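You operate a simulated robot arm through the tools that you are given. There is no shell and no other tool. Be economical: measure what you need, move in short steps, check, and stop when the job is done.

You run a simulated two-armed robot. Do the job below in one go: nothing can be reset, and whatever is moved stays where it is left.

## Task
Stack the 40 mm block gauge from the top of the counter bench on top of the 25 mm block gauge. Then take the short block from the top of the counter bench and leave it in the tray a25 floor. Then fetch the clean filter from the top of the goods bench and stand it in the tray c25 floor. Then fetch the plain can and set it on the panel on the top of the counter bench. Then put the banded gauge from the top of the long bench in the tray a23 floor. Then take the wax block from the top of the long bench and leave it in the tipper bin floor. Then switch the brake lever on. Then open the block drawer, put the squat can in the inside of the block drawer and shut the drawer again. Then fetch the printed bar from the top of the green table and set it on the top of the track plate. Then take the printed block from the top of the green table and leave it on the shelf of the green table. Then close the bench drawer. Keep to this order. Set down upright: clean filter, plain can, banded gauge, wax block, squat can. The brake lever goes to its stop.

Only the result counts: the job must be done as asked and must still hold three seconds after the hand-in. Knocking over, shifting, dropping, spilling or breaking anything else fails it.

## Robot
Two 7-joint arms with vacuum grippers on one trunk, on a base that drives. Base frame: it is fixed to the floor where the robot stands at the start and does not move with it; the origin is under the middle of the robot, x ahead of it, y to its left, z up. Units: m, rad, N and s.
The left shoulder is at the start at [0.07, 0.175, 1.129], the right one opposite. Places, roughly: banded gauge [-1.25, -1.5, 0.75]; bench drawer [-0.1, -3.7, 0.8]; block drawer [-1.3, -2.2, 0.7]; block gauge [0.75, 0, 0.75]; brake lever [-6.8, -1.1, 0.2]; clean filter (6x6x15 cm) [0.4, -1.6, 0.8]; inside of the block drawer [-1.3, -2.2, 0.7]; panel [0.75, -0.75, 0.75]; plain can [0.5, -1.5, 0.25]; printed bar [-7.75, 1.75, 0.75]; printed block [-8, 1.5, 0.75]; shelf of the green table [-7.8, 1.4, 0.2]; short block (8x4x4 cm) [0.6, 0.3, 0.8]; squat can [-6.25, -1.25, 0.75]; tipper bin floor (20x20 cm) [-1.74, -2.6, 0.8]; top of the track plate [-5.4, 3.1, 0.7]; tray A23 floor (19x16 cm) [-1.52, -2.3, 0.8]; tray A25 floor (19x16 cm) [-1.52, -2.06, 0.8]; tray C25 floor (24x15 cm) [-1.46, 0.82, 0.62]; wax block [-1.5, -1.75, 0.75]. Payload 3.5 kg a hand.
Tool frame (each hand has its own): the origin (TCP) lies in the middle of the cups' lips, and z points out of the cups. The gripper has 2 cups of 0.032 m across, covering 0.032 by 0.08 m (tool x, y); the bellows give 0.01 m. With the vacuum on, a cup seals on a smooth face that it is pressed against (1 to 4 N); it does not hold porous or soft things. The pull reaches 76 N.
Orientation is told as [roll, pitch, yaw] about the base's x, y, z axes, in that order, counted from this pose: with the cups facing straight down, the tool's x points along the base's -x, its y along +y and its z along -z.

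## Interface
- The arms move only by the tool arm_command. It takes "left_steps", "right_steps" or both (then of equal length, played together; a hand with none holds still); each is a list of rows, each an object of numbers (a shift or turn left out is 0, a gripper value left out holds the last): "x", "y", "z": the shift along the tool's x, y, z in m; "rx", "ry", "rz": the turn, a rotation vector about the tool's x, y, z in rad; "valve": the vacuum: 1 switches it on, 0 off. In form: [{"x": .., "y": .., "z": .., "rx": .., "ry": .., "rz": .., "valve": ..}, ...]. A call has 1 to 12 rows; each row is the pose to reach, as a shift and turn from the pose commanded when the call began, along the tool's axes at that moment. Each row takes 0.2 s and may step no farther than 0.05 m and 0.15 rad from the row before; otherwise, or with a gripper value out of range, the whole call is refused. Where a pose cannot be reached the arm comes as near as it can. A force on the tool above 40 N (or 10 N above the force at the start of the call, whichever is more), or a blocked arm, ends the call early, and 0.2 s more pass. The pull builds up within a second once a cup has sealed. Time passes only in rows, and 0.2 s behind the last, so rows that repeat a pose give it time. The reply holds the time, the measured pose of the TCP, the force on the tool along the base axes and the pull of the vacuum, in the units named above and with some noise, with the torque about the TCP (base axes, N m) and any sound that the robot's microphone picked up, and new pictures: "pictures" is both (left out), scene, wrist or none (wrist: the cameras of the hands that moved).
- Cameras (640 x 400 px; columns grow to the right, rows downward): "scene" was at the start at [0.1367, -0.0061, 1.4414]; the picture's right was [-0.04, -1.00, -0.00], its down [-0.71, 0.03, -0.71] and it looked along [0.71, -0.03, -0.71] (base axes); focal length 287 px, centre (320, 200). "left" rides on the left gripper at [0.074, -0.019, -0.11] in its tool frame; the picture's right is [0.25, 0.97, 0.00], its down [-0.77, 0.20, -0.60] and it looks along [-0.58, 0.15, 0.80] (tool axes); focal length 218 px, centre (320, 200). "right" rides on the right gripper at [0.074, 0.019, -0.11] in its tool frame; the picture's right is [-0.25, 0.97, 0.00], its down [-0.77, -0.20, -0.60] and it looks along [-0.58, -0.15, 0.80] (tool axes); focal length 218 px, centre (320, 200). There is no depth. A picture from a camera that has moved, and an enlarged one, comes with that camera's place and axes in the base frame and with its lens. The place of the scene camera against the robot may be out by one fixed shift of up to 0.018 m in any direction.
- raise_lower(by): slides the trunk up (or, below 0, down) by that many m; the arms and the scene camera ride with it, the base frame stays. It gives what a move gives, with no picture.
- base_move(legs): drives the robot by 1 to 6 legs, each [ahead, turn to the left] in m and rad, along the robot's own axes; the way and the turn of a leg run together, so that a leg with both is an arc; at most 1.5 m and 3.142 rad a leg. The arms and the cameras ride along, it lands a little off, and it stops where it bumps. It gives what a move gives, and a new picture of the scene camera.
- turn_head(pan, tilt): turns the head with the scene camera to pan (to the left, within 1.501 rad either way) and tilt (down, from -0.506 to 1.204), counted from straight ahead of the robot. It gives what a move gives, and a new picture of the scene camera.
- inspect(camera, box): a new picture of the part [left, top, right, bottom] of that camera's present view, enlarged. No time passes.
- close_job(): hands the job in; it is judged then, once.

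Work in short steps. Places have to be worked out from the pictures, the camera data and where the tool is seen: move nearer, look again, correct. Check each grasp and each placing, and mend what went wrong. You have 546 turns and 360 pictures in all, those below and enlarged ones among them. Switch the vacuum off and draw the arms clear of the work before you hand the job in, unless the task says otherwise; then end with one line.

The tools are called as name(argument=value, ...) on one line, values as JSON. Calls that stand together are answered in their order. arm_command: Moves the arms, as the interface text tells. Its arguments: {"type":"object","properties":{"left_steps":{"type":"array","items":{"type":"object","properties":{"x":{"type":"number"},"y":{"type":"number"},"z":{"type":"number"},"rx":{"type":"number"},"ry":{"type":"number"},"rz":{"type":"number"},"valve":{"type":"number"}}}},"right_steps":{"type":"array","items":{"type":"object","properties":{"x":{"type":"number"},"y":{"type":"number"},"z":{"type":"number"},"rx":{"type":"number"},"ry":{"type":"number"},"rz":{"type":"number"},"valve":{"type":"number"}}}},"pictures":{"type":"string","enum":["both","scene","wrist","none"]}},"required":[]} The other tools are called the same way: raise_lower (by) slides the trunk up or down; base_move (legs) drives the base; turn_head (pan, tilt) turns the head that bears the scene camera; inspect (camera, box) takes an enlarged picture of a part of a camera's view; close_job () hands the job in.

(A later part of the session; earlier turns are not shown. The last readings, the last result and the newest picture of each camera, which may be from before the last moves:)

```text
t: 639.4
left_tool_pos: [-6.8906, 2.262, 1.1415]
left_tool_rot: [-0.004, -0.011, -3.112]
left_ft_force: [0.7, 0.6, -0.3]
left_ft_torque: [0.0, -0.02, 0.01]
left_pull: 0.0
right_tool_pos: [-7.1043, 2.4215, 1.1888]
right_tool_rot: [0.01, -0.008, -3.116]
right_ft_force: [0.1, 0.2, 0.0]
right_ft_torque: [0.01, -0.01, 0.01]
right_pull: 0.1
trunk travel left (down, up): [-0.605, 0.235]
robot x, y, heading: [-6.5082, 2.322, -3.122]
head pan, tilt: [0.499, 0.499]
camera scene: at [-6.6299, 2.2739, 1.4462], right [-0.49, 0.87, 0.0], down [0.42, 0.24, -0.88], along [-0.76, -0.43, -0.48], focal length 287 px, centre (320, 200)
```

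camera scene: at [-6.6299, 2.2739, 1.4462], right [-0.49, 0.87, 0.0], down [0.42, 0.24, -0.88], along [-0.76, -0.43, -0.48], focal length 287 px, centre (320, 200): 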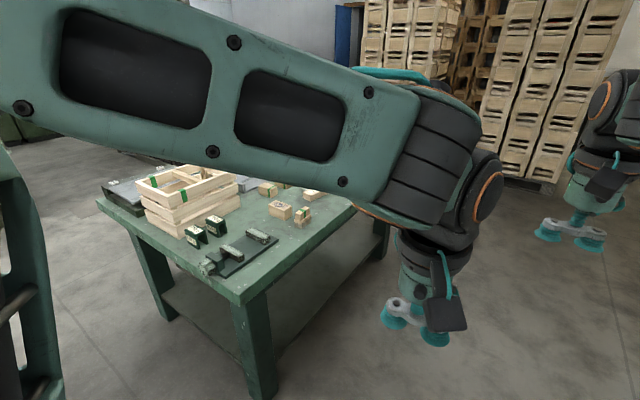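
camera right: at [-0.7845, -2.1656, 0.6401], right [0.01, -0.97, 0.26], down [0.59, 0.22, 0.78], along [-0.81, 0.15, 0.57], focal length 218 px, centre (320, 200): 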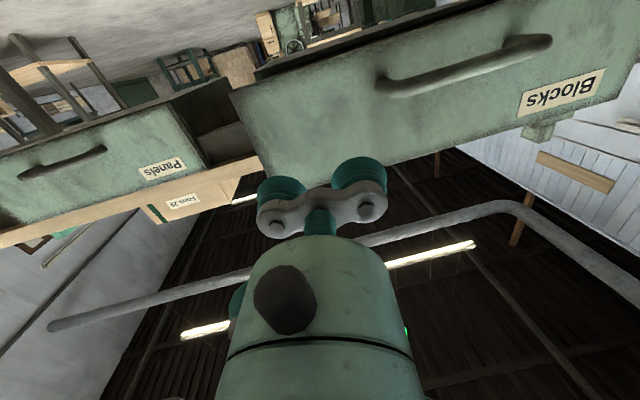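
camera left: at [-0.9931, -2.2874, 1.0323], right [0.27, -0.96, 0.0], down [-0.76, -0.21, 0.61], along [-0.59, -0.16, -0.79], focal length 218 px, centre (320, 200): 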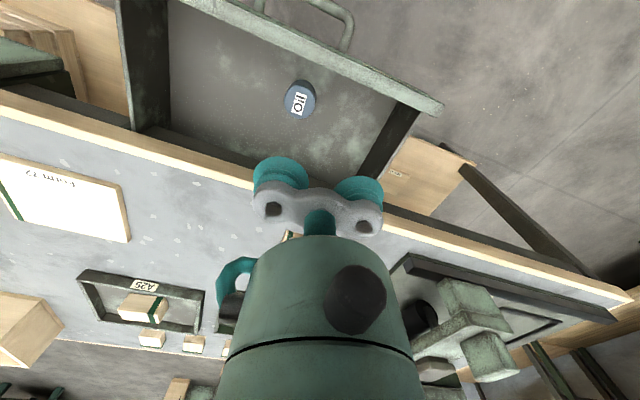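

I drive along the north side and turn to face the table.

base_move(legs=[[1.2, 0], [0, 1.55]])

turn_head(pan=0, tilt=0.85)

```text
t: 649.4
left_tool_pos: [-7.6724, 1.9142, 1.142]
left_tool_rot: [-0.001, -0.009, -1.553]
left_ft_force: [0.2, 0.3, 0.1]
left_ft_torque: [-0.01, 0.0, -0.03]
left_pull: 0.1
right_tool_pos: [-7.8333, 1.7025, 1.1894]
right_tool_rot: [0.009, -0.007, -1.558]
right_ft_force: [-0.1, 0.3, 0.0]
right_ft_torque: [0.0, 0.04, -0.01]
right_pull: 0.1
trunk travel left (down, up): [-0.605, 0.235]
robot x, y, heading: [-7.7263, 2.2997, -1.566]
head pan, tilt: [0.499, 0.499]
camera scene: at [-7.6791, 2.1667, 1.4462], right [-0.88, -0.48, 0.0], down [-0.23, 0.42, -0.88], along [0.42, -0.77, -0.48], focal length 287 px, centre (320, 200)
```

scene: 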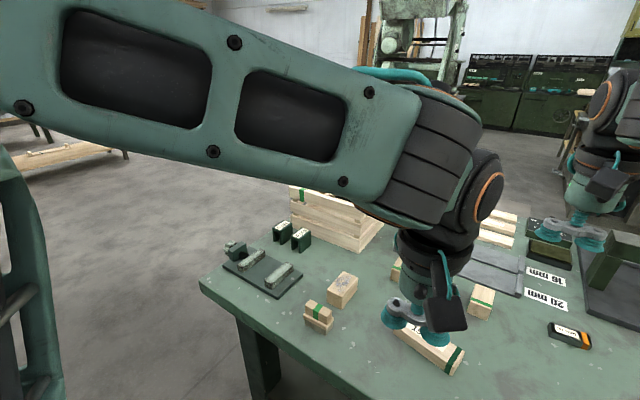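

```text
t: 650.3
left_tool_pos: [-7.6718, 1.9145, 1.142]
left_tool_rot: [-0.001, -0.011, -1.553]
left_ft_force: [0.6, -0.4, -0.4]
left_ft_torque: [0.01, 0.01, -0.01]
left_pull: 0.2
right_tool_pos: [-7.8349, 1.7034, 1.1898]
right_tool_rot: [0.007, -0.006, -1.558]
right_ft_force: [0.6, -0.1, -1.1]
right_ft_torque: [0.02, -0.02, -0.01]
right_pull: 0.1
trunk travel left (down, up): [-0.605, 0.235]
robot x, y, heading: [-7.7343, 2.2998, -1.567]
head pan, tilt: [0.0, 0.85]
camera scene: at [-7.7227, 2.1681, 1.4163], right [-1.0, -0.01, 0.0], down [-0.01, 0.75, -0.66], along [0.0, -0.66, -0.75], focal length 287 px, centre (320, 200)
```

scene: 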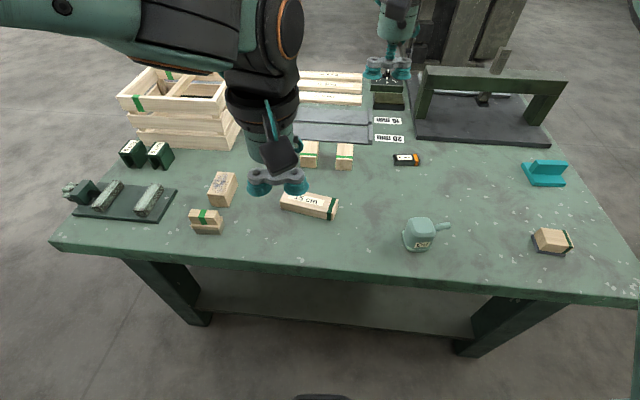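

I enlarge the table top to read the prints.

inspect(camera="scene", box=[180, 130, 440, 260])

inspect(camera="scene", box=[340, 60, 600, 270])

inspect(camera="scene", box=[60, 110, 260, 240])

```text
2.46 times, centred on (310, 195) of scene
camera zoom: at [-7.7227, 2.1681, 1.4163], right [-1.0, -0.01, 0.0], down [-0.01, 0.75, -0.66], along [0.0, -0.66, -0.75], focal length 707 px, centre (345, 212)
```

zoom: 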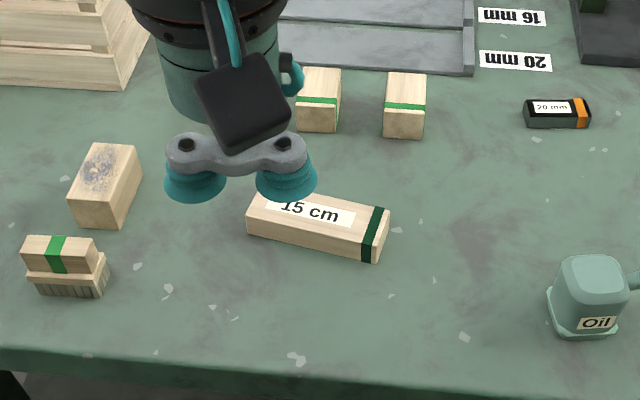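

```text
1.90 times, centred on (470, 165) of scene
camera zoom: at [-7.7227, 2.1681, 1.4163], right [-1.0, -0.01, 0.0], down [-0.01, 0.75, -0.66], along [0.0, -0.66, -0.75], focal length 547 px, centre (34, 267)
```

zoom: 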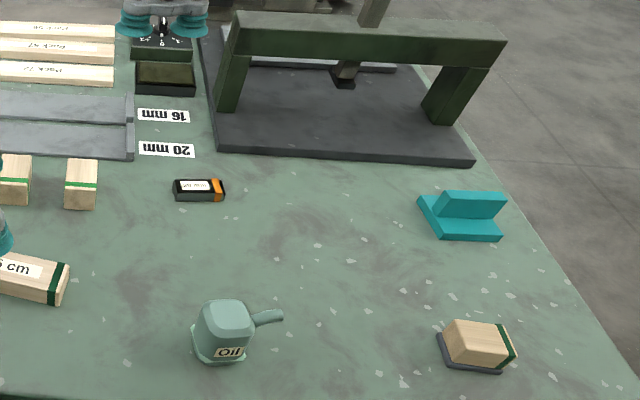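

```text
3.08 times, centred on (160, 175) of scene
camera zoom: at [-7.7227, 2.1681, 1.4163], right [-1.0, -0.01, 0.0], down [-0.01, 0.75, -0.66], along [0.0, -0.66, -0.75], focal length 883 px, centre (812, 277)
```

zoom: 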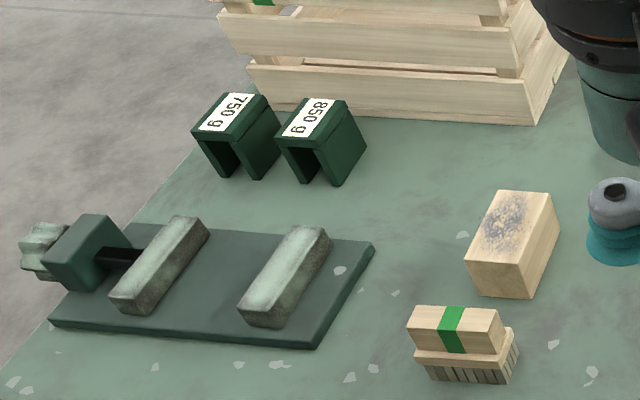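

The "15 cm" bar at about (-7.69, 1.64) is the printed bar, and the labelled 20 mm block at about (-8.0, 1.45) the printed block. I bring the left hand closer over the bar.

arm_command(left_steps=[{"x": -0.045}, {"x": -0.09}, {"x": -0.135, "z": 0.02}, {"x": -0.18, "z": 0.05}, {"x": -0.2, "z": 0.08}], pictures="none")

inspect(camera="left", box=[180, 20, 460, 195])

```text
refused: row 4 steps farther than a row can; nothing moved
```

```text
2.29 times, centred on (320, 108) of left
camera zoom: at [-7.6923, 1.9895, 1.25], right [0.96, 0.27, 0.0], down [0.22, -0.76, 0.61], along [0.16, -0.59, -0.79], focal length 499 px, centre (320, 411)
```

zoom: 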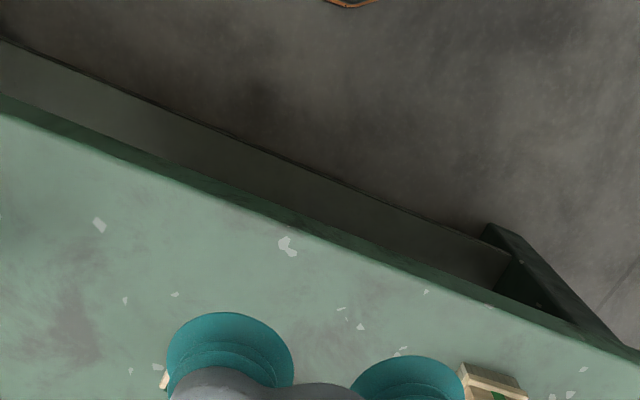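

arm_command(left_steps=[{"x": -0.045}, {"x": -0.09}, {"x": -0.135}, {"x": -0.175, "z": 0.02}, {"x": -0.21, "z": 0.05}, {"x": -0.23, "z": 0.09}], pictures="none")

inspect(camera="left", box=[180, 20, 460, 195])

```text
t: 651.7
left_tool_pos: [-7.6687, 1.6814, 1.0537]
left_tool_rot: [-0.002, -0.011, -1.554]
left_ft_force: [-0.4, -0.3, 0.0]
left_ft_torque: [0.02, 0.01, 0.01]
left_pull: 0.0
right_tool_pos: [-7.8344, 1.7023, 1.1879]
right_tool_rot: [0.008, -0.005, -1.559]
right_ft_force: [-0.7, -1.0, -0.3]
right_ft_torque: [0.03, 0.03, 0.0]
right_pull: 0.1
trunk travel left (down, up): [-0.605, 0.235]
robot x, y, heading: [-7.7262, 2.3003, -1.567]
head pan, tilt: [0.0, 0.85]
```

```text
2.29 times, centred on (320, 108) of left
camera zoom: at [-7.6886, 1.7569, 1.1627], right [0.96, 0.27, 0.0], down [0.22, -0.76, 0.61], along [0.16, -0.59, -0.79], focal length 499 px, centre (320, 411)
```

zoom: 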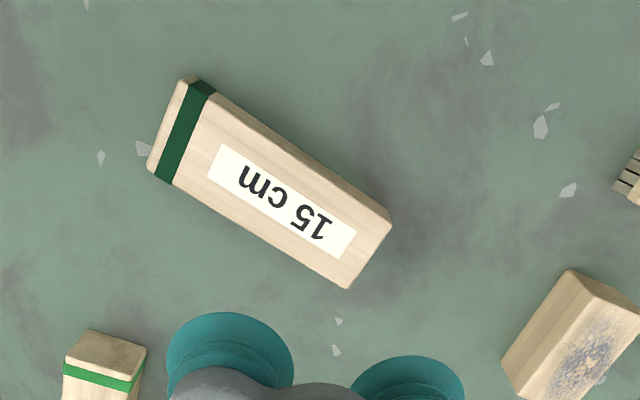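

Bar top: centre about (-7.697, 1.662, 0.82), axis -0.287 rad. I turn the hand to align and descend above it.

arm_command(left_steps=[{"x": -0.01, "y": -0.014, "rz": 0.14}, {"x": -0.019, "y": -0.028, "rz": 0.28}, {"x": -0.019, "y": -0.028, "rz": 0.304, "z": 0.04}, {"x": -0.019, "y": -0.028, "rz": 0.304, "z": 0.08}, {"x": -0.019, "y": -0.028, "rz": 0.304, "z": 0.12}, {"x": -0.019, "y": -0.028, "rz": 0.304, "z": 0.16}, {"x": -0.019, "y": -0.028, "rz": 0.304, "z": 0.18}], pictures="wrist")

```text
t: 653.3
left_tool_pos: [-7.6964, 1.6612, 0.8713]
left_tool_rot: [0.001, -0.012, -1.857]
left_ft_force: [0.1, 0.0, 0.5]
left_ft_torque: [0.01, 0.02, -0.03]
left_pull: 0.1
right_tool_pos: [-7.8347, 1.7032, 1.1887]
right_tool_rot: [0.01, -0.007, -1.558]
right_ft_force: [-0.2, -0.1, -0.7]
right_ft_torque: [-0.01, -0.02, 0.01]
right_pull: 0.0
trunk travel left (down, up): [-0.605, 0.235]
robot x, y, heading: [-7.7254, 2.303, -1.56]
head pan, tilt: [0.0, 0.85]
camera left: at [-7.6936, 1.7397, 0.981], right [1.0, -0.03, 0.0], down [-0.02, -0.79, 0.61], along [-0.02, -0.61, -0.79], focal length 218 px, centre (320, 200)
```

left: 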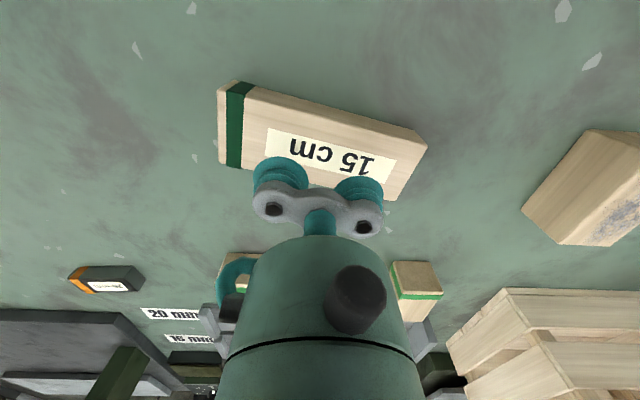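

Alignment is consistent. I descend with vacuum on.

arm_command(left_steps=[{"z": 0.03, "valve": 1}, {"z": 0.042}, {"z": 0.048}, {"z": 0.053}, {"z": 0.058}, {"z": 0.063}, {"z": 0.068}, {"z": 0.068}, {"z": 0.068}], pictures="none")

```text
t: 654.2
left_tool_pos: [-7.6961, 1.6575, 0.832]
left_tool_rot: [0.004, -0.025, -1.856]
left_ft_force: [0.7, 6.6, 18.8]
left_ft_torque: [0.51, 0.05, -0.08]
left_pull: 75.4
right_tool_pos: [-7.8355, 1.7046, 1.19]
right_tool_rot: [0.009, -0.008, -1.561]
right_ft_force: [-0.4, 0.0, -0.4]
right_ft_torque: [0.0, -0.01, 0.03]
right_pull: 0.1
trunk travel left (down, up): [-0.605, 0.235]
robot x, y, heading: [-7.7292, 2.2997, -1.572]
head pan, tilt: [0.0, 0.85]
stopped in row 4 (left hand): the force on the tool passed its limit (the readings are from after the stop); the commanded pose is now the measured one
```

Sealed with both cups. I lift and draw the bar back.

arm_command(left_steps=[{"z": -0.02}, {"z": -0.06}, {"z": -0.1}, {"z": -0.14}, {"z": -0.18}, {"z": -0.22}, {"z": -0.26}, {"z": -0.3}, {"z": -0.31, "x": 0.04}, {"z": -0.31, "x": 0.08}, {"z": -0.31, "x": 0.12}, {"z": -0.31, "x": 0.16}], pictures="none")

turn_head(pan=0, tilt=0.5)

base_move(legs=[[-0.1, 0], [0, 0.8], [0, 0.77], [0.9, 0]])

```text
t: 656.8
left_tool_pos: [-7.6493, 1.8193, 1.1375]
left_tool_rot: [0.004, -0.024, -1.856]
left_ft_force: [0.5, 0.6, -2.1]
left_ft_torque: [-0.05, 0.01, -0.03]
left_pull: 75.3
right_tool_pos: [-7.8346, 1.7062, 1.1905]
right_tool_rot: [0.009, -0.009, -1.559]
right_ft_force: [-0.3, 0.4, 0.2]
right_ft_torque: [0.02, 0.02, 0.02]
right_pull: 0.1
trunk travel left (down, up): [-0.605, 0.235]
robot x, y, heading: [-7.7274, 2.3003, -1.562]
head pan, tilt: [0.0, 0.85]
```

```text
t: 657.7
left_tool_pos: [-7.6502, 1.8158, 1.1338]
left_tool_rot: [0.001, -0.021, -1.855]
left_ft_force: [-1.0, 0.3, -1.0]
left_ft_torque: [0.02, 0.03, 0.02]
left_pull: 75.6
right_tool_pos: [-7.8345, 1.7028, 1.1891]
right_tool_rot: [0.009, -0.007, -1.56]
right_ft_force: [-0.3, 0.0, 0.4]
right_ft_torque: [-0.02, 0.03, -0.04]
right_pull: 0.0
trunk travel left (down, up): [-0.605, 0.235]
robot x, y, heading: [-7.7292, 2.2991, -1.564]
head pan, tilt: [0.0, 0.499]
camera scene: at [-7.7228, 2.1548, 1.4461], right [-1.0, -0.01, 0.0], down [0.0, 0.48, -0.88], along [0.01, -0.88, -0.48], focal length 287 px, centre (320, 200)
```

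scene: 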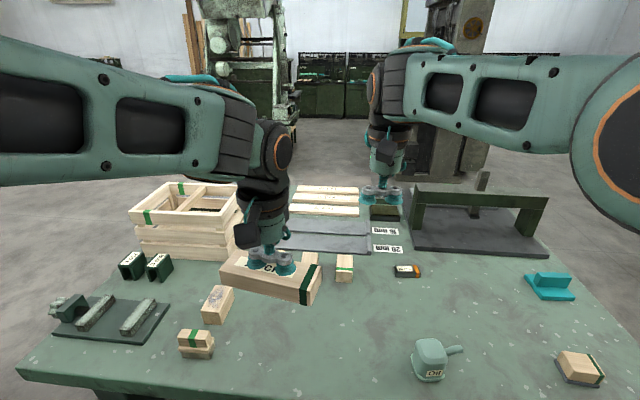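

```text
t: 667.2
left_tool_pos: [-6.3451, 2.4478, 1.1354]
left_tool_rot: [0.0, -0.02, -0.312]
left_ft_force: [0.0, -0.1, -1.2]
left_ft_torque: [0.0, 0.02, 0.0]
left_pull: 75.1
right_tool_pos: [-6.2352, 2.2598, 1.1895]
right_tool_rot: [0.008, -0.007, -0.015]
right_ft_force: [-0.7, 0.7, -0.2]
right_ft_torque: [-0.02, -0.04, 0.04]
right_pull: 0.1
trunk travel left (down, up): [-0.605, 0.235]
robot x, y, heading: [-6.8319, 2.3806, -0.022]
head pan, tilt: [0.0, 0.499]
camera scene: at [-6.6833, 2.3753, 1.4462], right [-0.02, -1.0, 0.0], down [-0.48, 0.01, -0.88], along [0.88, -0.02, -0.48], focal length 287 px, centre (320, 200)
```

scene: 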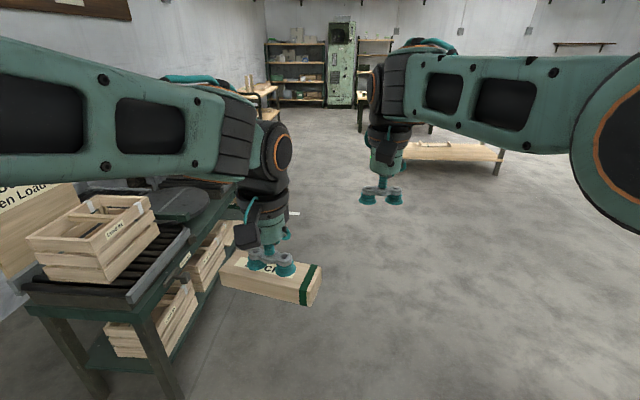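

A roller bench is on the left (north); the track plate should be at its far end near (-5.4, 3.1). I drive along and turn to face it.

base_move(legs=[[1.3, 0], [0, 0.8], [0, 0.79]])

turn_head(pan=0, tilt=0.75)

```text
t: 677.8
left_tool_pos: [-5.6411, 2.8504, 1.1347]
left_tool_rot: [0.003, -0.021, 1.295]
left_ft_force: [-0.1, -0.3, -0.3]
left_ft_torque: [0.0, -0.01, 0.01]
left_pull: 75.2
right_tool_pos: [-5.4573, 2.9661, 1.1901]
right_tool_rot: [0.008, -0.006, 1.591]
right_ft_force: [0.2, -0.1, 0.7]
right_ft_torque: [0.0, 0.03, -0.02]
right_pull: 0.0
trunk travel left (down, up): [-0.605, 0.235]
robot x, y, heading: [-5.557, 2.3649, 1.584]
head pan, tilt: [0.0, 0.499]
camera scene: at [-5.5558, 2.5046, 1.4462], right [1.0, 0.01, 0.0], down [0.01, -0.48, -0.88], along [-0.01, 0.88, -0.48], focal length 287 px, centre (320, 200)
```

scene: 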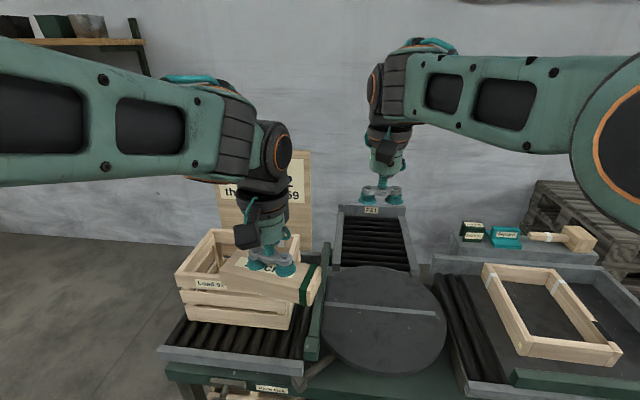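

```text
t: 678.5
left_tool_pos: [-5.6423, 2.8508, 1.1362]
left_tool_rot: [0.001, -0.02, 1.295]
left_ft_force: [-0.7, -0.1, -1.0]
left_ft_torque: [-0.01, 0.03, -0.02]
left_pull: 75.9
right_tool_pos: [-5.4588, 2.9648, 1.1897]
right_tool_rot: [0.008, -0.007, 1.591]
right_ft_force: [-0.9, -0.5, 0.1]
right_ft_torque: [-0.03, 0.04, -0.02]
right_pull: 0.0
trunk travel left (down, up): [-0.605, 0.235]
robot x, y, heading: [-5.5616, 2.365, 1.587]
head pan, tilt: [0.0, 0.75]
camera scene: at [-5.556, 2.4965, 1.4243], right [1.0, 0.01, 0.0], down [0.01, -0.68, -0.73], along [-0.01, 0.73, -0.68], focal length 287 px, centre (320, 200)
```

scene: 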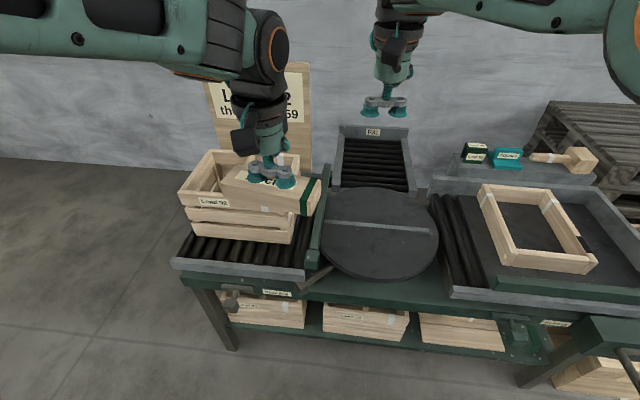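

The round dark plate at the junction is the track plate, centre about (-5.37, 3.12). I enlarge it.

inspect(camera="scene", box=[290, 120, 480, 300])

inspect(camera="right", box=[160, 0, 480, 200])

```text
2.22 times, centred on (385, 210) of scene
camera zoom: at [-5.556, 2.4965, 1.4243], right [1.0, 0.01, 0.0], down [0.01, -0.68, -0.73], along [-0.01, 0.73, -0.68], focal length 638 px, centre (176, 178)
```

zoom: 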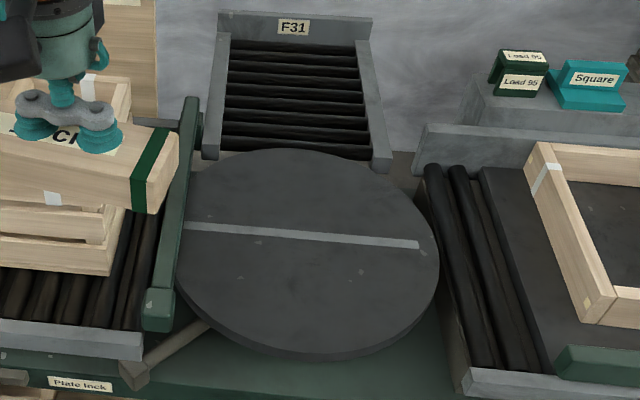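

```text
2.00 times, centred on (320, 100) of right
camera zoom: at [-5.4747, 2.8903, 1.2991], right [-0.97, 0.23, 0.01], down [0.19, 0.77, 0.61], along [0.13, 0.59, -0.79], focal length 436 px, centre (320, 400)
```

zoom: 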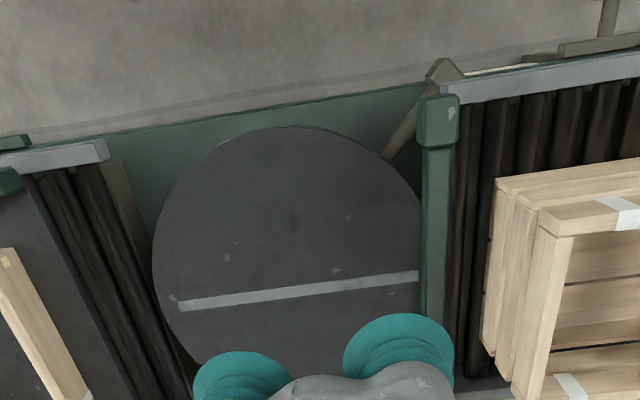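

I shift the base 0.35 m east and closer so the left hand can reach the plate's middle.

base_move(legs=[[0, -0.8], [0, -0.787], [0.34, 0], [0, 0.78], [0, 0.785], [0.18, 0]])

```text
t: 690.2
left_tool_pos: [-5.2722, 3.0248, 1.136]
left_tool_rot: [0.002, -0.023, 1.263]
left_ft_force: [0.4, -1.0, -1.9]
left_ft_torque: [0.01, 0.03, 0.01]
left_pull: 75.6
right_tool_pos: [-5.087, 3.1348, 1.189]
right_tool_rot: [0.01, -0.008, 1.561]
right_ft_force: [-0.2, -0.5, -0.8]
right_ft_torque: [0.01, 0.02, 0.03]
right_pull: 0.0
trunk travel left (down, up): [-0.605, 0.235]
robot x, y, heading: [-5.205, 2.5406, 1.556]
head pan, tilt: [0.0, 0.75]
camera scene: at [-5.198, 2.6689, 1.4243], right [1.0, -0.02, 0.0], down [-0.01, -0.68, -0.73], along [0.01, 0.73, -0.68], focal length 287 px, centre (320, 200)
```

scene: 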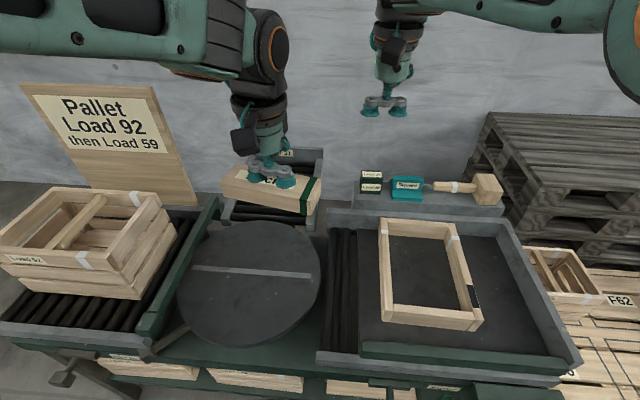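

Plate centre about (-5.387, 3.105). I bring the bar over it and lower part way.

arm_command(left_steps=[{"x": -0.01, "y": 0.033}, {"x": -0.021, "y": 0.066}, {"x": -0.032, "y": 0.099}, {"x": -0.042, "y": 0.132}, {"x": -0.042, "y": 0.132, "z": 0.045}, {"x": -0.042, "y": 0.132, "z": 0.09}, {"x": -0.042, "y": 0.132, "z": 0.135}, {"x": -0.042, "y": 0.132, "z": 0.18}, {"x": -0.042, "y": 0.132, "z": 0.22}, {"x": -0.042, "y": 0.132, "z": 0.26}, {"x": -0.042, "y": 0.132, "z": 0.29}], pictures="both")

```text
t: 692.6
left_tool_pos: [-5.3843, 3.1109, 0.8428]
left_tool_rot: [0.001, -0.022, 1.265]
left_ft_force: [-0.1, 0.0, -1.5]
left_ft_torque: [-0.02, 0.0, -0.03]
left_pull: 75.2
right_tool_pos: [-5.0861, 3.1358, 1.1889]
right_tool_rot: [0.009, -0.006, 1.561]
right_ft_force: [-0.4, -0.5, -0.6]
right_ft_torque: [-0.03, 0.02, -0.02]
right_pull: 0.1
trunk travel left (down, up): [-0.605, 0.235]
robot x, y, heading: [-5.207, 2.5402, 1.55]
head pan, tilt: [0.0, 0.75]
camera scene: at [-5.198, 2.6705, 1.4242], right [1.0, -0.02, 0.0], down [-0.01, -0.68, -0.73], along [0.01, 0.73, -0.68], focal length 287 px, centre (320, 200)
camera left: at [-5.3896, 3.0338, 0.9536], right [-1.0, 0.05, 0.0], down [0.04, 0.78, 0.62], along [0.03, 0.62, -0.78], focal length 218 px, centre (320, 200)
```

scene: 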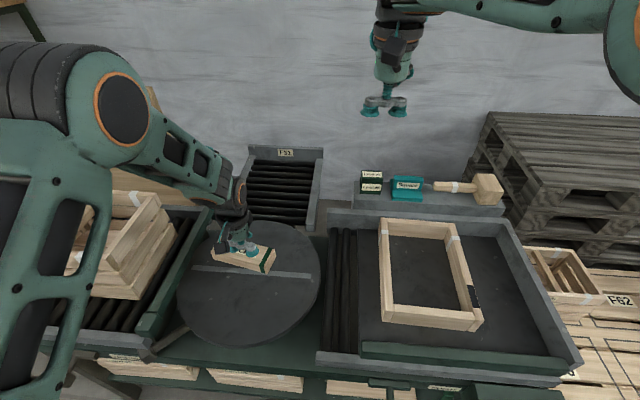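
left: 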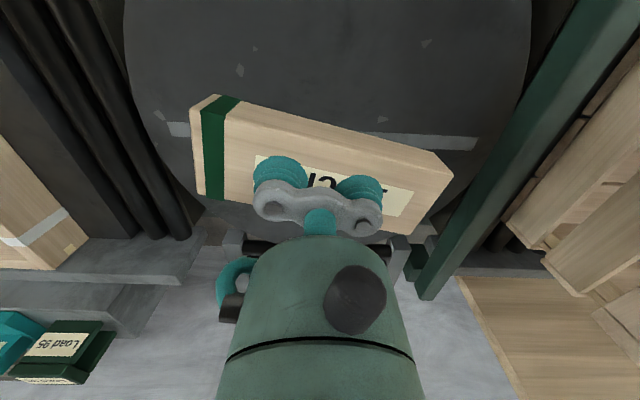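

Well centred over the plate. I lower to contact.

arm_command(left_steps=[{"z": 0.03}, {"z": 0.05}, {"z": 0.065}, {"z": 0.075}, {"z": 0.083}, {"z": 0.09}, {"z": 0.097}, {"z": 0.103}, {"z": 0.109}], pictures="none")

```text
t: 694.4
left_tool_pos: [-5.3848, 3.1156, 0.7507]
left_tool_rot: [0.008, -0.031, 1.263]
left_ft_force: [-0.7, -9.6, 29.0]
left_ft_torque: [-0.55, -0.19, -0.06]
left_pull: 75.8
right_tool_pos: [-5.086, 3.1311, 1.1918]
right_tool_rot: [0.008, -0.011, 1.559]
right_ft_force: [-0.2, 1.2, 0.3]
right_ft_torque: [0.0, -0.03, 0.0]
right_pull: 0.0
trunk travel left (down, up): [-0.605, 0.235]
robot x, y, heading: [-5.2063, 2.5386, 1.558]
head pan, tilt: [0.0, 0.75]
stopped in row 9 (left hand): the force on the tool passed its limit (the readings are from after the stop); the commanded pose is now the measured one
```

Firm contact at 0.751. I ease up, release, and lift away.

arm_command(left_steps=[{"z": -0.004}, {"z": -0.005, "valve": 0}, {"z": -0.005}, {"z": -0.005}, {"z": -0.005}, {"z": -0.02}, {"z": -0.06}, {"z": -0.11}, {"z": -0.16}, {"z": -0.21}, {"z": -0.26}, {"z": -0.31}], pictures="scene")

```text
t: 697.0
left_tool_pos: [-5.385, 3.1073, 1.0594]
left_tool_rot: [0.006, -0.029, 1.264]
left_ft_force: [0.2, 0.3, 1.0]
left_ft_torque: [0.03, -0.01, 0.02]
left_pull: 0.0
right_tool_pos: [-5.0859, 3.1327, 1.1904]
right_tool_rot: [0.008, -0.008, 1.561]
right_ft_force: [-0.1, 0.4, 0.8]
right_ft_torque: [0.0, 0.02, -0.03]
right_pull: 0.0
trunk travel left (down, up): [-0.605, 0.235]
robot x, y, heading: [-5.2008, 2.5405, 1.554]
head pan, tilt: [0.0, 0.75]
camera scene: at [-5.1979, 2.6682, 1.4243], right [1.0, -0.02, 0.0], down [-0.01, -0.68, -0.73], along [0.01, 0.73, -0.68], focal length 287 px, centre (320, 200)
```

scene: 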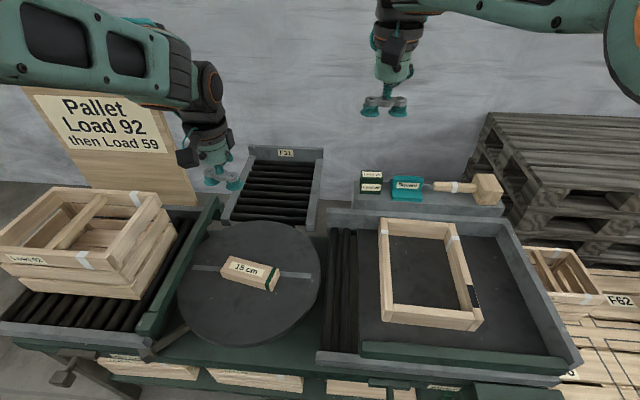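

The bar lies on the track plate. Back to the green table for the printed block: I draw the left hand in and drive there.

arm_command(left_steps=[{"z": -0.04, "x": 0.02, "rz": -0.1}, {"z": -0.08, "x": 0.05, "rz": -0.2}, {"z": -0.08, "x": 0.09, "rz": -0.29}, {"z": -0.08, "x": 0.13, "rz": -0.29}, {"z": -0.08, "x": 0.17, "rz": -0.29}], pictures="none")

base_move(legs=[[-0.15, 0], [0, 1.58], [1.3, 0], [1.3, 0], [0, 1.565]])

```text
t: 698.2
left_tool_pos: [-5.4376, 2.9419, 1.1329]
left_tool_rot: [-0.004, -0.03, 1.554]
left_ft_force: [-0.4, -0.1, 1.1]
left_ft_torque: [0.0, -0.03, 0.03]
left_pull: 0.0
right_tool_pos: [-5.0876, 3.1352, 1.1896]
right_tool_rot: [0.007, -0.008, 1.56]
right_ft_force: [-0.4, -0.3, -0.5]
right_ft_torque: [0.03, 0.0, -0.01]
right_pull: 0.0
trunk travel left (down, up): [-0.605, 0.235]
robot x, y, heading: [-5.2068, 2.5397, 1.552]
head pan, tilt: [0.0, 0.75]
```

```text
t: 719.4
left_tool_pos: [-7.5513, 1.9889, 1.1322]
left_tool_rot: [-0.001, -0.028, -1.573]
left_ft_force: [0.6, -0.1, 0.3]
left_ft_torque: [-0.02, -0.02, 0.0]
left_pull: 0.0
right_tool_pos: [-7.8993, 1.7921, 1.1894]
right_tool_rot: [0.01, -0.008, -1.569]
right_ft_force: [0.2, 0.6, 0.4]
right_ft_torque: [0.0, 0.01, -0.04]
right_pull: 0.1
trunk travel left (down, up): [-0.605, 0.235]
robot x, y, heading: [-7.7896, 2.3905, -1.569]
head pan, tilt: [0.0, 0.75]
camera scene: at [-7.7845, 2.251, 1.4242], right [-1.0, 0.0, 0.0], down [0.0, 0.68, -0.73], along [0.0, -0.73, -0.68], focal length 287 px, centre (320, 200)
```

scene: 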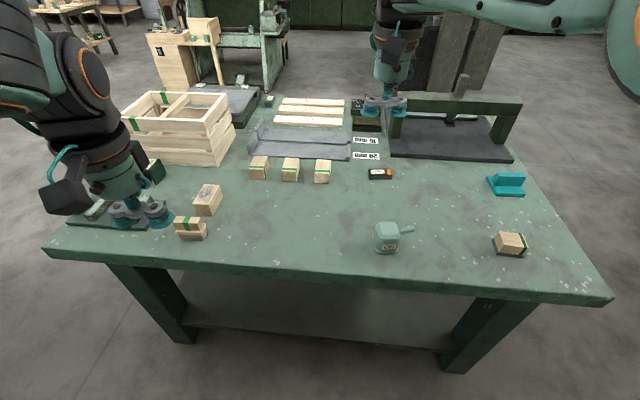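

The 20 mm printed block is at about (-8.0, 1.446). I drive 0.24 m closer and bring the right hand over it.

base_move(legs=[[0.24, 0]])

arm_command(right_steps=[{"x": -0.02, "y": -0.03, "z": 0.02}, {"x": -0.03, "y": -0.06, "z": 0.05}, {"x": -0.04, "y": -0.09, "z": 0.09}, {"x": -0.05, "y": -0.1, "z": 0.13}, {"x": -0.06, "y": -0.1, "z": 0.17}], pictures="none")

inspect(camera="right", box=[180, 20, 460, 195])

```text
t: 721.2
left_tool_pos: [-7.5534, 1.7491, 1.1318]
left_tool_rot: [-0.001, -0.028, -1.575]
left_ft_force: [0.1, 0.1, 1.1]
left_ft_torque: [0.0, -0.02, 0.0]
left_pull: 0.1
right_tool_pos: [-7.9001, 1.5529, 1.1898]
right_tool_rot: [0.008, -0.008, -1.567]
right_ft_force: [-0.5, -0.1, -0.3]
right_ft_torque: [0.03, 0.03, -0.03]
right_pull: 0.1
trunk travel left (down, up): [-0.605, 0.235]
robot x, y, heading: [-7.788, 2.1476, -1.569]
head pan, tilt: [0.0, 0.75]
camera scene: at [-7.7851, 2.0112, 1.4243], right [-1.0, 0.0, 0.0], down [0.0, 0.68, -0.73], along [0.0, -0.73, -0.68], focal length 287 px, centre (320, 200)
```

scene: 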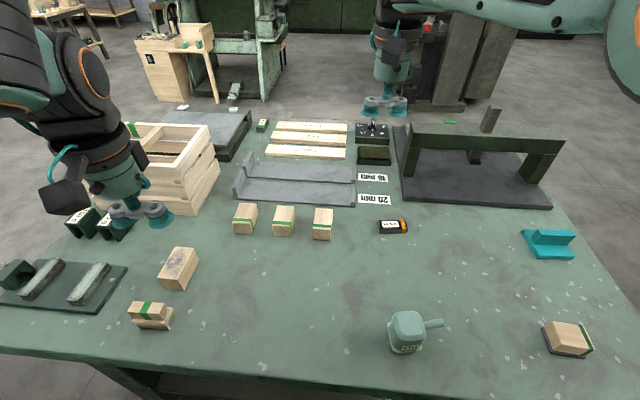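

```text
refused: row 3 steps farther than a row can; nothing moved
```

```text
2.29 times, centred on (320, 108) of right
camera zoom: at [-7.8826, 1.6261, 1.2995], right [0.97, -0.25, 0.01], down [-0.2, -0.77, 0.61], along [-0.14, -0.59, -0.79], focal length 499 px, centre (320, 411)
```

zoom: 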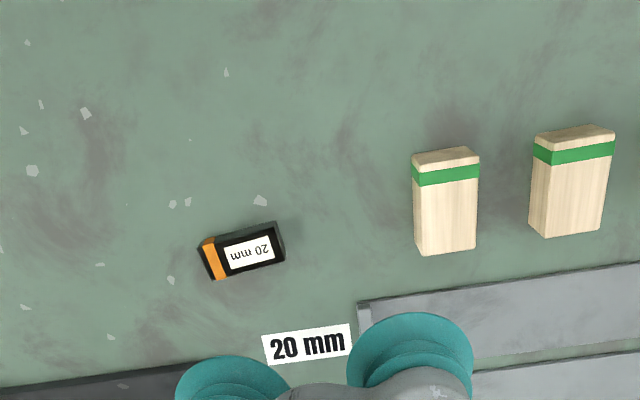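

I redo the approach in smaller rows, moving toward (-7.99, 1.48) and down.

arm_command(right_steps=[{"x": -0.01, "y": -0.025, "z": 0.02}, {"x": -0.02, "y": -0.05, "z": 0.045}, {"x": -0.03, "y": -0.07, "z": 0.075}, {"x": -0.04, "y": -0.085, "z": 0.11}, {"x": -0.045, "y": -0.09, "z": 0.15}, {"x": -0.045, "y": -0.09, "z": 0.19}], pictures="none")

inspect(camera="right", box=[200, 40, 440, 190])

```text
t: 722.6
left_tool_pos: [-7.5532, 1.7486, 1.1313]
left_tool_rot: [-0.002, -0.029, -1.573]
left_ft_force: [-0.3, -0.2, -0.5]
left_ft_torque: [0.02, 0.01, -0.02]
left_pull: 0.0
right_tool_pos: [-7.9886, 1.5022, 1.0001]
right_tool_rot: [0.009, -0.007, -1.568]
right_ft_force: [0.4, -0.2, 0.7]
right_ft_torque: [0.02, -0.03, -0.01]
right_pull: 0.1
trunk travel left (down, up): [-0.605, 0.235]
robot x, y, heading: [-7.7913, 2.1437, -1.579]
head pan, tilt: [0.0, 0.75]
```

```text
2.67 times, centred on (320, 115) of right
camera zoom: at [-7.9708, 1.5752, 1.1096], right [0.97, -0.25, 0.01], down [-0.2, -0.77, 0.61], along [-0.14, -0.59, -0.79], focal length 582 px, centre (320, 427)
```

zoom: 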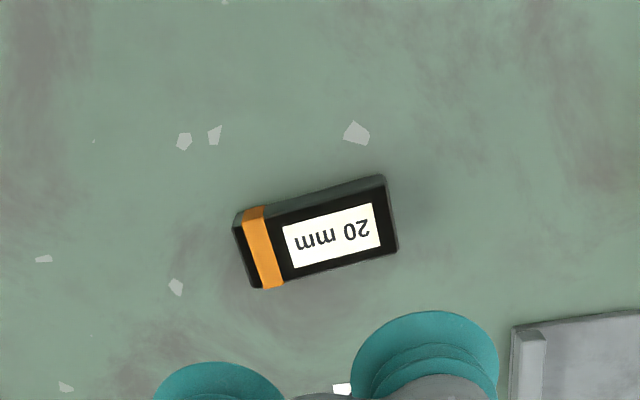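

Block top centre (-7.994, 1.475, about 0.82), aligned with the cups. I move over and descend with vacuum.

arm_command(right_steps=[{"x": -0.0272, "y": -0.0054, "z": 0.03}, {"x": -0.0272, "y": -0.0054, "z": 0.07}, {"x": -0.0272, "y": -0.0054, "z": 0.11}, {"x": -0.0272, "y": -0.0054, "z": 0.15}, {"x": -0.0272, "y": -0.0054, "z": 0.165, "valve": 1}, {"x": -0.0272, "y": -0.0054, "z": 0.171}, {"x": -0.0272, "y": -0.0054, "z": 0.176}, {"x": -0.0272, "y": -0.0054, "z": 0.181}, {"x": -0.0272, "y": -0.0054, "z": 0.186}, {"x": -0.0272, "y": -0.0054, "z": 0.186}, {"x": -0.0272, "y": -0.0054, "z": 0.186}], pictures="none")

```text
t: 725.0
left_tool_pos: [-7.551, 1.7511, 1.1337]
left_tool_rot: [-0.004, -0.032, -1.572]
left_ft_force: [-0.1, 0.1, -0.4]
left_ft_torque: [0.02, 0.02, -0.02]
left_pull: 0.0
right_tool_pos: [-7.9916, 1.4777, 0.8155]
right_tool_rot: [0.006, -0.012, -1.568]
right_ft_force: [-0.3, -11.4, 28.6]
right_ft_torque: [0.25, -0.02, -0.05]
right_pull: 38.3
trunk travel left (down, up): [-0.605, 0.235]
robot x, y, heading: [-7.7887, 2.1498, -1.572]
head pan, tilt: [0.0, 0.75]
```

Only one cup sealed (38). The way is short, so I lift carefully and see how it hangs.

arm_command(right_steps=[{"z": -0.015}, {"z": -0.04}, {"z": -0.08}, {"z": -0.12}, {"z": -0.12}], pictures="wrist")

```text
t: 726.2
left_tool_pos: [-7.5524, 1.7476, 1.1321]
left_tool_rot: [0.0, -0.028, -1.572]
left_ft_force: [-0.3, -0.1, -0.2]
left_ft_torque: [0.02, 0.0, -0.05]
left_pull: 0.0
right_tool_pos: [-7.9947, 1.4773, 0.9331]
right_tool_rot: [0.009, -0.006, -1.568]
right_ft_force: [-0.1, -0.2, -0.4]
right_ft_torque: [0.0, 0.06, 0.01]
right_pull: 38.0
trunk travel left (down, up): [-0.605, 0.235]
robot x, y, heading: [-7.7926, 2.1473, -1.576]
head pan, tilt: [0.0, 0.75]
camera right: at [-7.9756, 1.5514, 1.043], right [0.97, -0.25, 0.01], down [-0.2, -0.77, 0.61], along [-0.14, -0.59, -0.79], focal length 218 px, centre (320, 200)
```

right: 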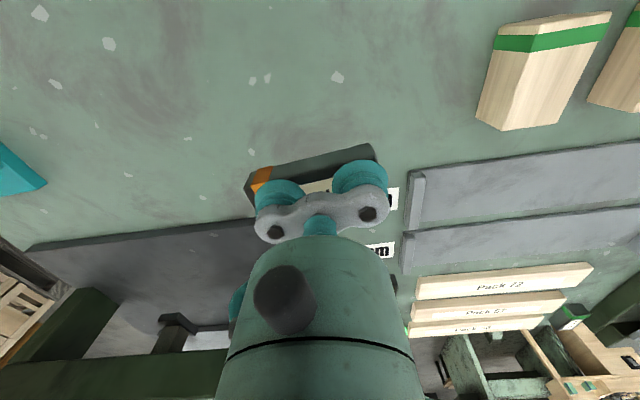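

It hangs securely. I lift, draw the hand in and back off, then lower the trunk for the shelf.

arm_command(right_steps=[{"z": -0.04}, {"z": -0.08}, {"z": -0.12}, {"z": -0.15, "x": 0.03}, {"z": -0.15, "x": 0.07}, {"z": -0.15, "x": 0.11}, {"z": -0.15, "x": 0.15}, {"z": -0.15, "x": 0.18}], pictures="none")

base_move(legs=[[-0.42, 0]])

raise_lower(by=-0.4)

raise_lower(by=-0.2)

turn_head(pan=0, tilt=0.55)

```text
t: 728.0
left_tool_pos: [-7.5523, 1.7499, 1.1321]
left_tool_rot: [-0.002, -0.03, -1.574]
left_ft_force: [0.1, 1.1, 1.0]
left_ft_torque: [0.0, -0.01, -0.01]
left_pull: 0.0
right_tool_pos: [-7.9955, 1.6599, 1.0807]
right_tool_rot: [0.008, -0.008, -1.568]
right_ft_force: [0.8, -0.3, -1.4]
right_ft_torque: [0.0, 0.03, -0.01]
right_pull: 37.9
trunk travel left (down, up): [-0.605, 0.235]
robot x, y, heading: [-7.7916, 2.1461, -1.569]
head pan, tilt: [0.0, 0.75]
```

```text
t: 730.6
left_tool_pos: [-7.5503, 2.1655, 1.1324]
left_tool_rot: [0.0, -0.029, -1.569]
left_ft_force: [1.1, 0.4, 0.2]
left_ft_torque: [0.02, 0.02, -0.02]
left_pull: 0.1
right_tool_pos: [-7.9921, 2.0746, 1.0806]
right_tool_rot: [0.009, -0.008, -1.562]
right_ft_force: [0.3, 0.2, -1.9]
right_ft_torque: [-0.01, 0.01, -0.01]
right_pull: 38.2
trunk travel left (down, up): [-0.605, 0.235]
robot x, y, heading: [-7.7873, 2.5628, -1.568]
head pan, tilt: [0.0, 0.75]
camera scene: at [-7.7846, 2.4268, 1.4242], right [-1.0, 0.0, 0.0], down [0.0, 0.68, -0.73], along [0.0, -0.73, -0.68], focal length 287 px, centre (320, 200)
```

scene: 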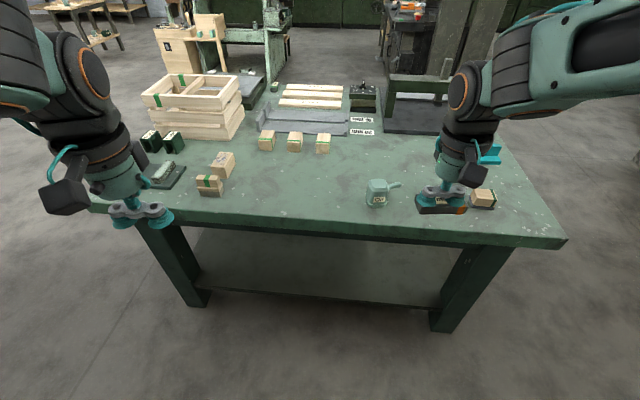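

```text
t: 734.4
left_tool_pos: [-7.5514, 2.1656, 0.7322]
left_tool_rot: [-0.003, -0.027, -1.569]
left_ft_force: [0.3, -0.5, -0.3]
left_ft_torque: [0.01, 0.02, 0.0]
left_pull: 0.1
right_tool_pos: [-7.9929, 2.0742, 0.6809]
right_tool_rot: [0.008, -0.006, -1.562]
right_ft_force: [0.3, 0.4, -2.0]
right_ft_torque: [0.0, 0.06, -0.02]
right_pull: 37.9
trunk travel left (down, up): [-0.205, 0.635]
robot x, y, heading: [-7.7919, 2.5669, -1.567]
head pan, tilt: [0.0, 0.75]
```

```text
t: 736.6
left_tool_pos: [-7.5512, 2.1661, 0.5321]
left_tool_rot: [-0.002, -0.031, -1.571]
left_ft_force: [0.4, 0.4, -0.7]
left_ft_torque: [0.01, 0.0, 0.01]
left_pull: 0.1
right_tool_pos: [-7.9934, 2.0743, 0.4816]
right_tool_rot: [0.008, -0.006, -1.561]
right_ft_force: [0.5, -0.1, -1.1]
right_ft_torque: [-0.02, 0.03, 0.02]
right_pull: 38.3
trunk travel left (down, up): [-0.005, 0.835]
robot x, y, heading: [-7.7883, 2.5636, -1.564]
head pan, tilt: [0.0, 0.75]
```

```text
t: 737.3
left_tool_pos: [-7.5507, 2.1655, 0.5318]
left_tool_rot: [-0.005, -0.029, -1.569]
left_ft_force: [-0.2, 0.1, 0.8]
left_ft_torque: [0.0, 0.0, 0.04]
left_pull: 0.1
right_tool_pos: [-7.9927, 2.0735, 0.4814]
right_tool_rot: [0.009, -0.006, -1.562]
right_ft_force: [-0.4, 0.7, -2.3]
right_ft_torque: [0.02, 0.03, 0.01]
right_pull: 38.0
trunk travel left (down, up): [-0.005, 0.835]
robot x, y, heading: [-7.7919, 2.563, -1.565]
head pan, tilt: [0.0, 0.55]
camera scene: at [-7.7846, 2.4202, 0.8416], right [-1.0, 0.0, 0.0], down [0.0, 0.52, -0.85], along [0.0, -0.85, -0.52], focal length 287 px, centre (320, 200)
```

scene: 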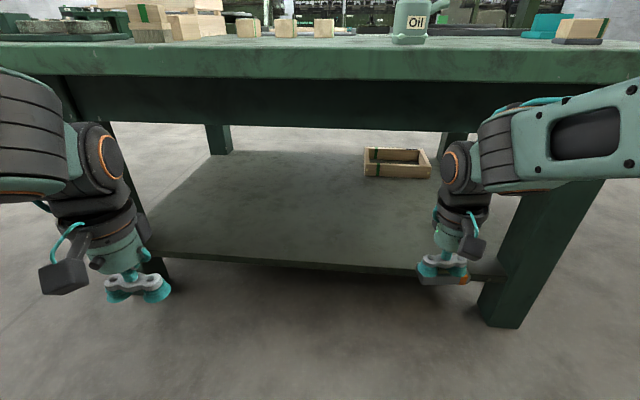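

The shelf (z about 0.19) is bare on this side; apron bottom about 0.64. I lower the right hand, retract the left, and drive forward.

arm_command(left_steps=[{"x": 0.03}, {"x": 0.06}, {"x": 0.07}, {"x": 0.07}, {"x": 0.07}], right_steps=[{"z": 0.04}, {"z": 0.08}, {"z": 0.12}, {"z": 0.15}, {"z": 0.17}], pictures="none")

base_move(legs=[[0.26, 0]])

arm_command(right_steps=[{"x": -0.04, "y": 0.01}, {"x": -0.08, "y": 0.02}, {"x": -0.12, "y": 0.03}, {"x": -0.16, "y": 0.03}], pictures="both")

```text
t: 738.5
left_tool_pos: [-7.5516, 2.2347, 0.5311]
left_tool_rot: [-0.001, -0.031, -1.569]
left_ft_force: [0.2, 0.0, -0.6]
left_ft_torque: [0.03, -0.02, 0.0]
left_pull: 0.0
right_tool_pos: [-7.9933, 2.0746, 0.3099]
right_tool_rot: [0.008, -0.007, -1.561]
right_ft_force: [-0.3, 0.7, -1.6]
right_ft_torque: [0.02, 0.05, 0.0]
right_pull: 38.1
trunk travel left (down, up): [-0.005, 0.835]
robot x, y, heading: [-7.7876, 2.5633, -1.565]
head pan, tilt: [0.0, 0.55]
```

```text
t: 740.4
left_tool_pos: [-7.5502, 1.9717, 0.5308]
left_tool_rot: [-0.003, -0.03, -1.569]
left_ft_force: [0.8, 0.1, 0.9]
left_ft_torque: [0.02, -0.04, -0.02]
left_pull: 0.1
right_tool_pos: [-7.9926, 1.8097, 0.3102]
right_tool_rot: [0.009, -0.005, -1.562]
right_ft_force: [-0.4, -0.4, -0.8]
right_ft_torque: [-0.01, 0.02, 0.0]
right_pull: 37.5
trunk travel left (down, up): [-0.005, 0.835]
robot x, y, heading: [-7.7889, 2.3026, -1.562]
head pan, tilt: [0.0, 0.55]
camera scene: at [-7.7839, 2.1561, 0.8416], right [-1.0, 0.0, 0.0], down [0.0, 0.52, -0.85], along [0.0, -0.85, -0.52], focal length 287 px, centre (320, 200)
```

scene: 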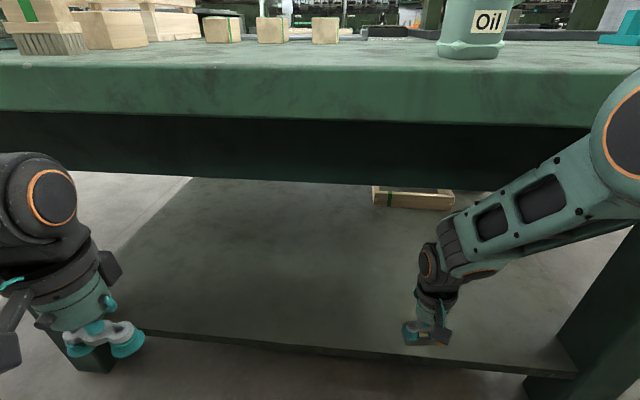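

```text
t: 741.4
left_tool_pos: [-7.5504, 1.9714, 0.5308]
left_tool_rot: [-0.005, -0.032, -1.569]
left_ft_force: [0.8, 0.0, -0.5]
left_ft_torque: [0.0, 0.0, 0.02]
left_pull: 0.1
right_tool_pos: [-7.9631, 1.6497, 0.3122]
right_tool_rot: [0.009, -0.006, -1.561]
right_ft_force: [0.1, 0.6, -2.1]
right_ft_torque: [-0.04, 0.02, -0.03]
right_pull: 38.2
trunk travel left (down, up): [-0.005, 0.835]
robot x, y, heading: [-7.7897, 2.3024, -1.568]
head pan, tilt: [0.0, 0.55]
camera scene: at [-7.7839, 2.1561, 0.8416], right [-1.0, 0.0, 0.0], down [0.0, 0.52, -0.85], along [0.0, -0.85, -0.52], focal length 287 px, centre (320, 200)
camera right: at [-7.9444, 1.7236, 0.4218], right [0.97, -0.24, 0.01], down [-0.2, -0.77, 0.61], along [-0.14, -0.59, -0.79], focal length 218 px, centre (320, 200)
```

scene: 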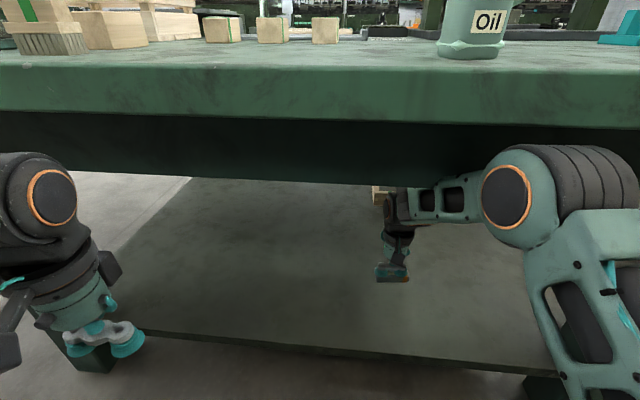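
right: 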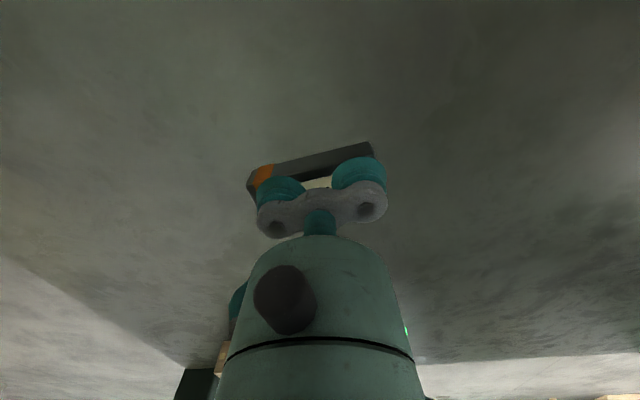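

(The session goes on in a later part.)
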